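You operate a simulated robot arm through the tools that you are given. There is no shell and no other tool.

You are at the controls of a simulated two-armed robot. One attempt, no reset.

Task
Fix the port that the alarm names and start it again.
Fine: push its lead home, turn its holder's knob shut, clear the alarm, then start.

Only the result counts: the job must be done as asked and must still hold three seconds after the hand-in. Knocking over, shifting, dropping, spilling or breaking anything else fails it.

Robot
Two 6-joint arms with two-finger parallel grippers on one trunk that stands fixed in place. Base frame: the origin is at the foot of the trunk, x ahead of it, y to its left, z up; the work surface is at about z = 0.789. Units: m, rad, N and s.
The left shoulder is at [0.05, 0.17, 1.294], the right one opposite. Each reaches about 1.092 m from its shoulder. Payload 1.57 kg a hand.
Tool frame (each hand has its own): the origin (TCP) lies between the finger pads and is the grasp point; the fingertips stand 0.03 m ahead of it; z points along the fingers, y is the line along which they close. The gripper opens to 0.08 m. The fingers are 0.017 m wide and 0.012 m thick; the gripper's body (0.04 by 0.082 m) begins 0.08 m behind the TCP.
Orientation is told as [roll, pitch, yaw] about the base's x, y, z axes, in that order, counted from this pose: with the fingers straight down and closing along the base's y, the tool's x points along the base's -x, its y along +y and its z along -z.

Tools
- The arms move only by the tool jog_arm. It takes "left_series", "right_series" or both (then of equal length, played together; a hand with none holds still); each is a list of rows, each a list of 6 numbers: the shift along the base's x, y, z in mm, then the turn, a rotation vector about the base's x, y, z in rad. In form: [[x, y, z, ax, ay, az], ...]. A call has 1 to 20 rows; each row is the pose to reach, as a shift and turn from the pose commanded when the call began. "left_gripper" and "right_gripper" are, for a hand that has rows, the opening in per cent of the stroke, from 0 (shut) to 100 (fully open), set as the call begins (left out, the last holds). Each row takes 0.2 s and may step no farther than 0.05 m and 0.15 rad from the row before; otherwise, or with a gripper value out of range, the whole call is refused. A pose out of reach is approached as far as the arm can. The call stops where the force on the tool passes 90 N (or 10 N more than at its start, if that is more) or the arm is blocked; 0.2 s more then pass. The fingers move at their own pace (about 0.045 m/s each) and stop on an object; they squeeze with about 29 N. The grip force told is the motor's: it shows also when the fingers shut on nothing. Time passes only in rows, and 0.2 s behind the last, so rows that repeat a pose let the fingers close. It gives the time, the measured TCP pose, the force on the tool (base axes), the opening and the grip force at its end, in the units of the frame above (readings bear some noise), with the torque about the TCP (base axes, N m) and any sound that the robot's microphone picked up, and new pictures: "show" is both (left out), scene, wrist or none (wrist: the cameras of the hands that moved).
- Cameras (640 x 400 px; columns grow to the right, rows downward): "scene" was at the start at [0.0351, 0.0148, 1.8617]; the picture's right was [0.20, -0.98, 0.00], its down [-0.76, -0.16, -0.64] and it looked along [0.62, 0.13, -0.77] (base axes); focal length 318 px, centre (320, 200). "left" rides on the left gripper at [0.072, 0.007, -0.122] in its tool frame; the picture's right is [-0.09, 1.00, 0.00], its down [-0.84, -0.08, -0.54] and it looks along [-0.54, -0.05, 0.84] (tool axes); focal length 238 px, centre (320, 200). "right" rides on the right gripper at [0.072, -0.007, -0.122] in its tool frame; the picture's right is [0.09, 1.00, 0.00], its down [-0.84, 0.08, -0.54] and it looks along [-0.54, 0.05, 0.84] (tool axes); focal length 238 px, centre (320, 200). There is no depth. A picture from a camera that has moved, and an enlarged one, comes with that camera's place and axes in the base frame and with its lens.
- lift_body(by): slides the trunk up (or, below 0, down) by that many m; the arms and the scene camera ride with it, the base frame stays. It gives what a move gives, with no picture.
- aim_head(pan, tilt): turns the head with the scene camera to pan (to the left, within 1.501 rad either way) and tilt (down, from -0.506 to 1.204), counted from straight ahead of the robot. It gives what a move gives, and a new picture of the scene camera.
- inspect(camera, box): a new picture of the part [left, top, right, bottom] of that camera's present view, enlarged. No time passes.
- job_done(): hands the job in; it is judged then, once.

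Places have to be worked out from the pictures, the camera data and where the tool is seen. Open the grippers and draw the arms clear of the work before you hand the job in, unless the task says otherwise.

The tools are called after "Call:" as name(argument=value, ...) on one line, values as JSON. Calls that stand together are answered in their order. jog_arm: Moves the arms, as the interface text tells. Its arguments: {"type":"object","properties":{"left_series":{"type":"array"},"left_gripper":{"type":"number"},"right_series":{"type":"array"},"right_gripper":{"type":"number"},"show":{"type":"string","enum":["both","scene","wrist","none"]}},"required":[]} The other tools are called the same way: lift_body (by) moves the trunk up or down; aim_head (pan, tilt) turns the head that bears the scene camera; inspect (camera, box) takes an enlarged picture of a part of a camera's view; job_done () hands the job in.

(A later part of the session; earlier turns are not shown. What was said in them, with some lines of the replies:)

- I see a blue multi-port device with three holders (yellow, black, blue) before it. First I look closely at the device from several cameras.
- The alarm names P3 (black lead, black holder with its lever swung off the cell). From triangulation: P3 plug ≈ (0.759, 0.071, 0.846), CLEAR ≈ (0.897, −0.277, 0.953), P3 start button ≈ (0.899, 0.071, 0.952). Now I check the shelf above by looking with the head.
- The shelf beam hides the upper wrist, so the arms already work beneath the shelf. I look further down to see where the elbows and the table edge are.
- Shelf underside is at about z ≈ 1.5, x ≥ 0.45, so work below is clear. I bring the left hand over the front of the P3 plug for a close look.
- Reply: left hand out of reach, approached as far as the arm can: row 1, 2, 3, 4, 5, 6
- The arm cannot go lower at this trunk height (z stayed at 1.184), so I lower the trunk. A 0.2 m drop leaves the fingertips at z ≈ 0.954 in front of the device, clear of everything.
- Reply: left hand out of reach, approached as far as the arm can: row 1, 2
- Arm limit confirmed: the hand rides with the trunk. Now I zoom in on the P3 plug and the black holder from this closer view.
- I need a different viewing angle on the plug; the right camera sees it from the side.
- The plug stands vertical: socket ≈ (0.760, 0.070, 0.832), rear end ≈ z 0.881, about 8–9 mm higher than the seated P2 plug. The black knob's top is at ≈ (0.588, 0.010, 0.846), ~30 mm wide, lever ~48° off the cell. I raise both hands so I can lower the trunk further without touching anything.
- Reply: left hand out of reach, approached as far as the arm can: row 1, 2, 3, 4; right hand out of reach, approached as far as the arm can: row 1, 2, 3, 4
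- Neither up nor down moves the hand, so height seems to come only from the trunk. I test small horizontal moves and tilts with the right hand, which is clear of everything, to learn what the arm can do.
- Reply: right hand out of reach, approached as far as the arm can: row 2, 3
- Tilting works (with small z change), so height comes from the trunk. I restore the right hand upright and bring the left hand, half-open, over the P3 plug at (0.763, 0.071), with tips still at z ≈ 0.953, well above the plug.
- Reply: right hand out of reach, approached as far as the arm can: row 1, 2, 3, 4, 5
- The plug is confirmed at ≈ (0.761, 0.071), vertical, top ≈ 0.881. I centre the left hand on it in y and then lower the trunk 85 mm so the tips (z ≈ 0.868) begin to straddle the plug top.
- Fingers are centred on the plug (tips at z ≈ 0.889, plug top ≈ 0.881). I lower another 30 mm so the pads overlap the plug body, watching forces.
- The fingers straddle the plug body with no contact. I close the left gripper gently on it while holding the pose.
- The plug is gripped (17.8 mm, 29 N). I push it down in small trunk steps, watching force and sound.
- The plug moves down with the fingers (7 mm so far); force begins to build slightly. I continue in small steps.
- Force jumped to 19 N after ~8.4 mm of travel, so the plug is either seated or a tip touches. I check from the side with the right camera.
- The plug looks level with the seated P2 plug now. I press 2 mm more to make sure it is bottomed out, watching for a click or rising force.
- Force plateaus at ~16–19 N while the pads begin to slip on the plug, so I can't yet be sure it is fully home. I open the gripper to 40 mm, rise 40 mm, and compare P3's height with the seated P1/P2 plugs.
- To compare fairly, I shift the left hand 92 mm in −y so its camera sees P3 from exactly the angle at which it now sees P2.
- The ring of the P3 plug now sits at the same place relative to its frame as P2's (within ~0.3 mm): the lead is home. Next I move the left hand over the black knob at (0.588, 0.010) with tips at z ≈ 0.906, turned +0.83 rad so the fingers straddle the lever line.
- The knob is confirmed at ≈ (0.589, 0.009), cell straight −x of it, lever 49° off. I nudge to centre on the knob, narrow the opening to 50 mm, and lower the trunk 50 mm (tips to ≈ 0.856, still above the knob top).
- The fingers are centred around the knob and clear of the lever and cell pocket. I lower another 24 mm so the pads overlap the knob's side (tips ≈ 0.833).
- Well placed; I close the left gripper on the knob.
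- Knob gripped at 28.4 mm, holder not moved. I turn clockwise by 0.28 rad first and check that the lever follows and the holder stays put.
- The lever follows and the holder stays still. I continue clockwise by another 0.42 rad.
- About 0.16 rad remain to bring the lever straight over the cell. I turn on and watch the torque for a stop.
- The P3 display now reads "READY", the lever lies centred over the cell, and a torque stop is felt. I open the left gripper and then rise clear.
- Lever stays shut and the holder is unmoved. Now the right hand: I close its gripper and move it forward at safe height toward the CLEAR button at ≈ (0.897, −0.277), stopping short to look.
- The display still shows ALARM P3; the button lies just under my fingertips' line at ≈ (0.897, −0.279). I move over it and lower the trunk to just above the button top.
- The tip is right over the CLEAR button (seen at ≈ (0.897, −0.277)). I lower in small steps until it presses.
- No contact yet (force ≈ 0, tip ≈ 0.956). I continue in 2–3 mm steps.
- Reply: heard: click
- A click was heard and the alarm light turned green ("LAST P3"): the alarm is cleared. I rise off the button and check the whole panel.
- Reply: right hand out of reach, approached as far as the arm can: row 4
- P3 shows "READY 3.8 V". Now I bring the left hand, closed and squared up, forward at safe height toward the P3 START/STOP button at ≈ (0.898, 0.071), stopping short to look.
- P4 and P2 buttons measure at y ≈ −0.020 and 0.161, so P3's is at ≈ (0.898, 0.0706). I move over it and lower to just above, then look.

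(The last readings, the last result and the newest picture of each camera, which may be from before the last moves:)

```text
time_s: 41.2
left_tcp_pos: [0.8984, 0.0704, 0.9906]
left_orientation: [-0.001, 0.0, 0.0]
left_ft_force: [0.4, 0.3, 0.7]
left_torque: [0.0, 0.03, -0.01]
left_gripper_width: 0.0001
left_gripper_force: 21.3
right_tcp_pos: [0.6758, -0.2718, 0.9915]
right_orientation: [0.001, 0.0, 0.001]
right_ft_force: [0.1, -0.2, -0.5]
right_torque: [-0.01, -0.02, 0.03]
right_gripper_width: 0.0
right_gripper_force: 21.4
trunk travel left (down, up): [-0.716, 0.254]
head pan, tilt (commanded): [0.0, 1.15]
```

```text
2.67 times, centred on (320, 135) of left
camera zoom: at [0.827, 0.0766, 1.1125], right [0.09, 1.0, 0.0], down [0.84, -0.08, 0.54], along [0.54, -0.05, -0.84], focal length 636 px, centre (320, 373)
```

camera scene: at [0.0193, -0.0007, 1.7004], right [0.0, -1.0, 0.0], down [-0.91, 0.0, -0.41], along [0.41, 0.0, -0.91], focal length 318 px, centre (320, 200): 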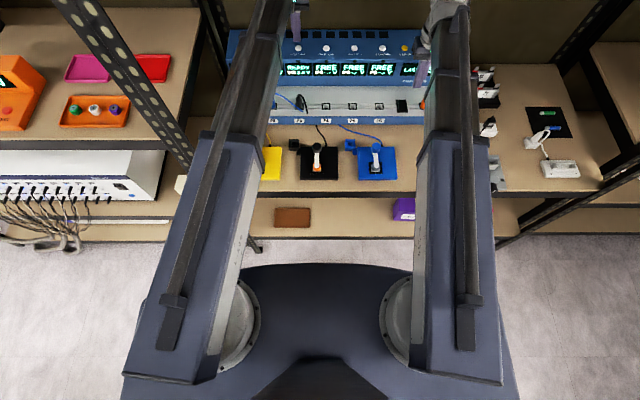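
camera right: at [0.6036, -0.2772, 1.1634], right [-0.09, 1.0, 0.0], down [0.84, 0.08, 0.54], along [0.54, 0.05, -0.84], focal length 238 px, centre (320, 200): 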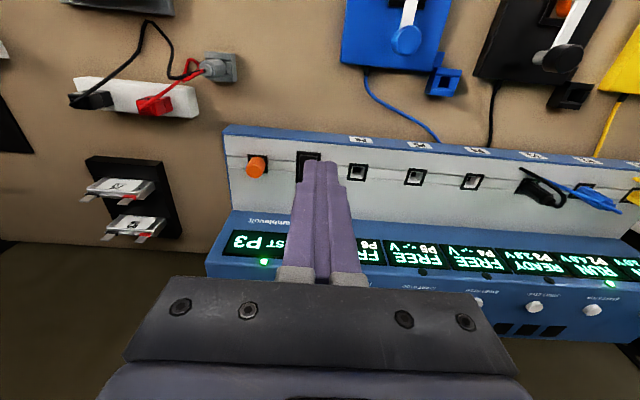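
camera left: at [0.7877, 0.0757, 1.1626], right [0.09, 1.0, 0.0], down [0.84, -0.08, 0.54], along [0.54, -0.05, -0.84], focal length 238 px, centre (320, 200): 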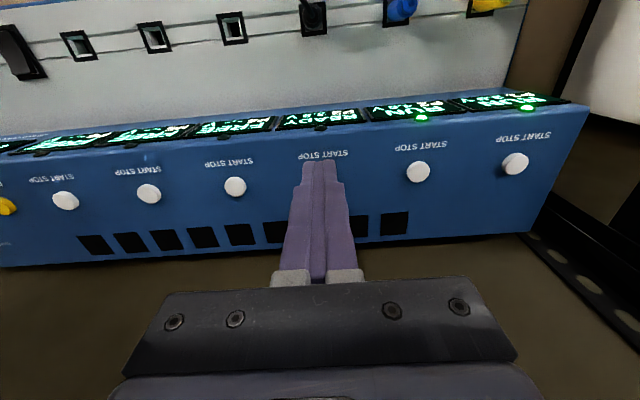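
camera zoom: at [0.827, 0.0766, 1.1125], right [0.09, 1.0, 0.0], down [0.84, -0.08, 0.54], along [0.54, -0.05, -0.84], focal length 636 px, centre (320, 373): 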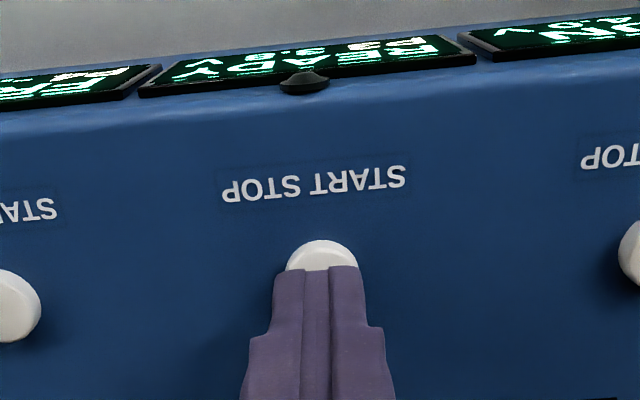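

The tip is centred over the P3 button. I lower 4 mm, then 3 mm, watching for one click.

Call:
lift_body(by=-0.0045)

Call:
lift_body(by=-0.003)

Call:
inspect(camera="left", box=[200, 60, 440, 210])

```text
time_s: 41.7
left_tcp_pos: [0.8973, 0.0702, 0.986]
left_orientation: [0.0, 0.0, 0.0]
left_ft_force: [-0.1, -1.0, -0.6]
left_torque: [0.01, 0.03, 0.02]
left_gripper_width: 0.0003
left_gripper_force: 20.8
right_tcp_pos: [0.677, -0.2709, 0.9866]
right_orientation: [0.001, -0.001, 0.0]
right_ft_force: [-0.9, 0.6, 0.8]
right_torque: [0.01, -0.01, -0.01]
right_gripper_width: 0.0003
right_gripper_force: 21.1
trunk travel left (down, up): [-0.711, 0.259]
head pan, tilt (commanded): [0.0, 1.15]
```

```text
time_s: 42.2
left_tcp_pos: [0.8982, 0.0699, 0.9835]
left_orientation: [-0.001, -0.001, 0.001]
left_ft_force: [0.1, 0.0, 0.2]
left_torque: [-0.03, -0.01, -0.03]
left_gripper_width: 0.0002
left_gripper_force: 21.1
right_tcp_pos: [0.6771, -0.2714, 0.9847]
right_orientation: [0.0, -0.001, 0.0]
right_ft_force: [-0.5, 0.6, -0.7]
right_torque: [0.0, -0.01, -0.02]
right_gripper_width: 0.0
right_gripper_force: 21.6
trunk travel left (down, up): [-0.708, 0.262]
head pan, tilt (commanded): [0.0, 1.15]
```

```text
2.67 times, centred on (320, 135) of left
camera zoom: at [0.8271, 0.0766, 1.105], right [0.09, 1.0, 0.0], down [0.84, -0.08, 0.54], along [0.54, -0.05, -0.84], focal length 636 px, centre (320, 373)
```

zoom: 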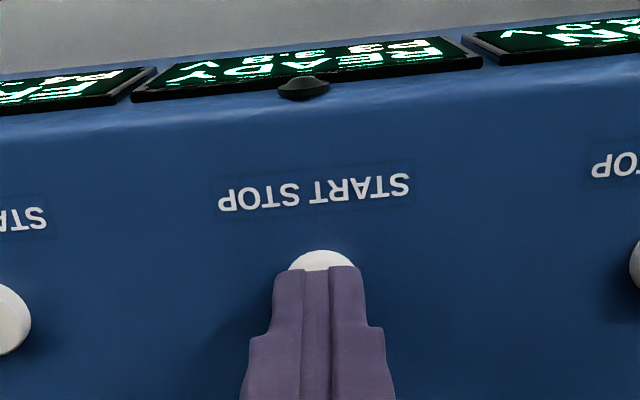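

No click yet; one more small step.

Call:
lift_body(by=-0.0015)

Call:
inspect(camera="left", box=[200, 60, 440, 210])

```text
time_s: 42.7
left_tcp_pos: [0.8982, 0.0699, 0.9818]
left_orientation: [0.001, 0.0, -0.001]
left_ft_force: [0.5, -0.2, 3.2]
left_torque: [-0.01, -0.01, 0.01]
left_gripper_width: 0.0
left_gripper_force: 21.4
right_tcp_pos: [0.6762, -0.2719, 0.9832]
right_orientation: [0.002, 0.001, -0.001]
right_ft_force: [0.4, -0.1, -0.7]
right_torque: [-0.01, 0.04, 0.02]
right_gripper_width: 0.0
right_gripper_force: 20.9
trunk travel left (down, up): [-0.707, 0.263]
head pan, tilt (commanded): [0.0, 1.15]
heard: click
```

```text
2.67 times, centred on (320, 135) of left
camera zoom: at [0.827, 0.0766, 1.1035], right [0.09, 1.0, 0.0], down [0.84, -0.08, 0.54], along [0.54, -0.05, -0.84], focal length 636 px, centre (320, 373)
```

zoom: 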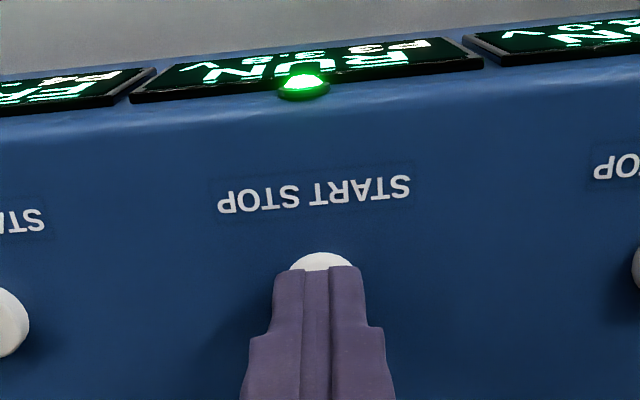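

A single click, and P3 now reads "RUN" with a green light. I rise straight off the button.

Call:
lift_body(by=0.08)

Call:
jog_arm(left_series=[[-45, 15, 0, 0, 0, 0], [-90, 30, 0, 0, 0, 0], [-135, 50, 0, 0, 0, 0], [-175, 75, 0, 0, 0, 0], [-205, 105, 0, 0, 0, 0], [-220, 145, 0, 0, 0, 0], [-230, 190, 0, 0, 0, 0], [-230, 220, 0, 0, 0, 0]], right_series=[[0, 0, 0, 0, 0, 0], [0, 0, 0, 0, 0, 0], [0, 0, 0, 0, 0, 0], [0, 0, 0, 0, 0, 0], [0, 0, 0, 0, 0, 0], [0, 0, 0, 0, 0, 0], [0, 0, 0, 0, 0, 0], [0, 0, 0, 0, 0, 0]], left_gripper=100, right_gripper=100, show="both")

Call:
inspect(camera="left", box=[0, 100, 340, 310])

Call:
inspect(camera="scene", box=[210, 0, 450, 190])

```text
time_s: 43.9
left_tcp_pos: [0.8995, 0.0708, 1.0616]
left_orientation: [0.0, 0.002, 0.002]
left_ft_force: [0.1, 0.0, 0.3]
left_torque: [-0.01, -0.01, 0.05]
left_gripper_width: 0.0
left_gripper_force: 21.0
right_tcp_pos: [0.6772, -0.2721, 1.0616]
right_orientation: [-0.001, 0.0, 0.0]
right_ft_force: [-0.1, -0.2, 0.1]
right_torque: [0.0, -0.03, 0.01]
right_gripper_width: 0.0001
right_gripper_force: 21.2
trunk travel left (down, up): [-0.787, 0.183]
head pan, tilt (commanded): [0.0, 1.15]
```

```text
time_s: 45.7
left_tcp_pos: [0.6674, 0.2902, 1.0617]
left_orientation: [0.0, -0.001, -0.002]
left_ft_force: [0.5, -1.0, -0.8]
left_torque: [0.0, -0.02, 0.01]
left_gripper_width: 0.0801
left_gripper_force: 0.1
right_tcp_pos: [0.6756, -0.2703, 1.0617]
right_orientation: [0.0, -0.001, -0.001]
right_ft_force: [-0.3, 0.8, -0.5]
right_torque: [-0.02, -0.01, -0.01]
right_gripper_width: 0.08
right_gripper_force: 0.1
trunk travel left (down, up): [-0.787, 0.183]
head pan, tilt (commanded): [0.0, 1.15]
camera scene: at [0.0199, -0.0004, 1.7214], right [0.0, -1.0, 0.0], down [-0.91, 0.0, -0.41], along [0.41, 0.0, -0.91], focal length 318 px, centre (320, 200)
camera right: at [0.605, -0.2771, 1.184], right [-0.09, 1.0, 0.0], down [0.84, 0.08, 0.54], along [0.54, 0.05, -0.84], focal length 238 px, centre (320, 200)
camera left: at [0.5953, 0.2968, 1.1833], right [0.09, 1.0, 0.0], down [0.84, -0.08, 0.54], along [0.54, -0.05, -0.84], focal length 238 px, centre (320, 200)
```

scene: 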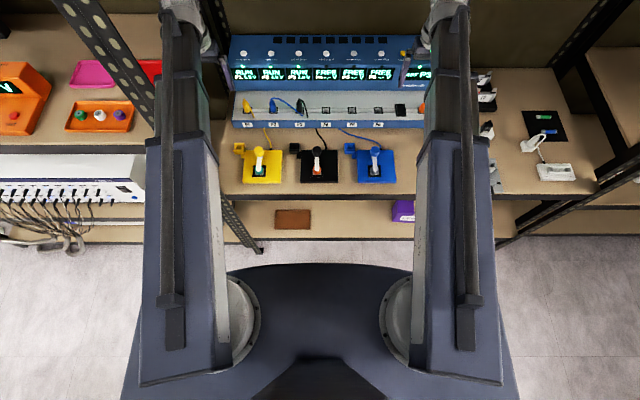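
right: 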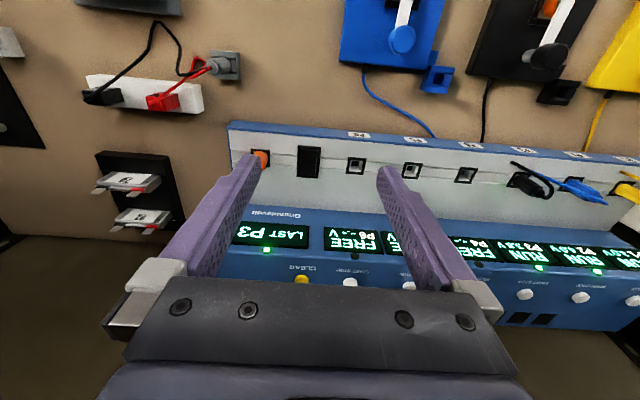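
left: 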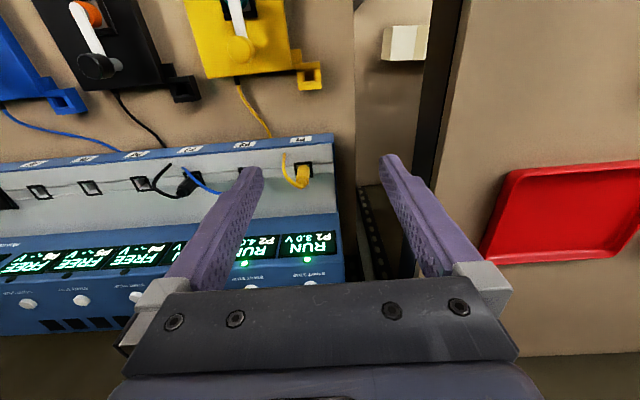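

```text
1.88 times, centred on (170, 205) of left
camera zoom: at [0.5953, 0.2968, 1.1833], right [0.09, 1.0, 0.0], down [0.84, -0.08, 0.54], along [0.54, -0.05, -0.84], focal length 449 px, centre (602, 191)
```

zoom: 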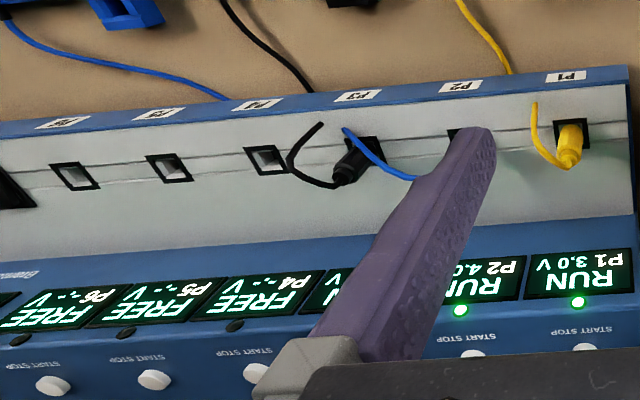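

```text
2.11 times, centred on (330, 95) of scene
camera zoom: at [0.0199, -0.0004, 1.7214], right [0.0, -1.0, 0.0], down [-0.91, 0.0, -0.41], along [0.41, 0.0, -0.91], focal length 669 px, centre (299, 421)
```

zoom: 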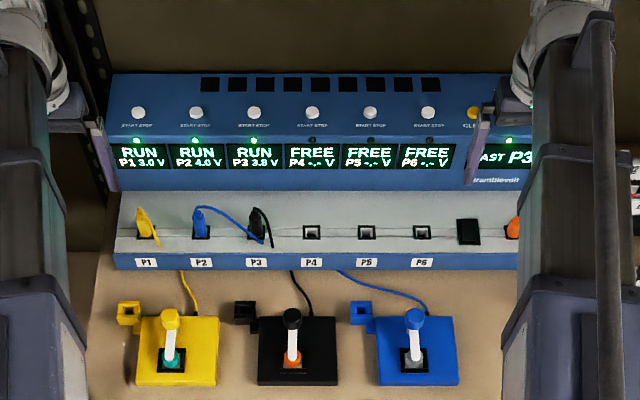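

P1, P2 and P3 all show RUN with green lights, the alarm panel reads "LAST P3" in green, and both hands are open and clear. I wait a few seconds to see that it holds before handing in.

Call:
jog_arm(left_series=[[0, 0, 0, 0, 0, 0], [0, 0, 0, 0, 0, 0], [0, 0, 0, 0, 0, 0], [0, 0, 0, 0, 0, 0], [0, 0, 0, 0, 0, 0], [0, 0, 0, 0, 0, 0], [0, 0, 0, 0, 0, 0], [0, 0, 0, 0, 0, 0], [0, 0, 0, 0, 0, 0], [0, 0, 0, 0, 0, 0], [0, 0, 0, 0, 0, 0], [0, 0, 0, 0, 0, 0], [0, 0, 0, 0, 0, 0], [0, 0, 0, 0, 0, 0], [0, 0, 0, 0, 0, 0], [0, 0, 0, 0, 0, 0], [0, 0, 0, 0, 0, 0], [0, 0, 0, 0, 0, 0]], show="none")

Call:
inspect(camera="scene", box=[220, 20, 440, 150])

```text
time_s: 49.5
left_tcp_pos: [0.6668, 0.2891, 1.0616]
left_orientation: [0.0, -0.001, -0.001]
left_ft_force: [-0.4, 0.1, -0.1]
left_torque: [0.02, -0.03, -0.01]
left_gripper_width: 0.0801
left_gripper_force: 0.1
right_tcp_pos: [0.6771, -0.2708, 1.0612]
right_orientation: [0.001, 0.0, 0.001]
right_ft_force: [0.9, 0.1, -0.6]
right_torque: [0.02, 0.01, -0.02]
right_gripper_width: 0.08
right_gripper_force: 0.1
trunk travel left (down, up): [-0.787, 0.183]
head pan, tilt (commanded): [0.0, 1.15]
```

```text
2.91 times, centred on (330, 85) of scene
camera zoom: at [0.0197, -0.0007, 1.7214], right [0.0, -1.0, 0.0], down [-0.91, 0.0, -0.41], along [0.41, 0.0, -0.91], focal length 924 px, centre (291, 534)
```

zoom: 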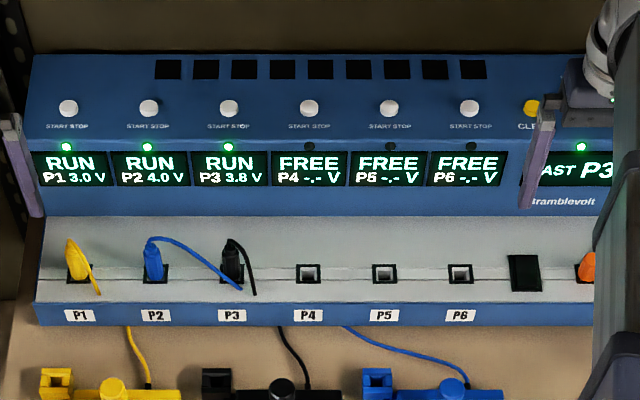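

After about four more seconds P3 still reads RUN at 3.8 V with all lights green, and nothing else has shifted. I hand the job in.

Call:
job_done()

```text
The job is handed in.
```

P3, the port the alarm named, is fixed and running again. Its display reads RUN at 3.8 V with a green light, and it had held for more than six seconds when I handed the job in.

- **Lead:** I pushed the black P3 plug home. It now sits level with the seated P2 plug.
- **Knob:** I turned the black holder's knob until its lever lay over the cell. P3 then changed from NO CONTACT to READY.
- **Alarm:** I pressed CLEAR once. It clicked, and the alarm panel went green and now reads LAST P3.
- **Start:** I pressed P3's START STOP button once. It clicked and P3 went to RUN.

P1 and P2 stayed on RUN throughout, and I saw nothing else shift. Both grippers are open and drawn clear.
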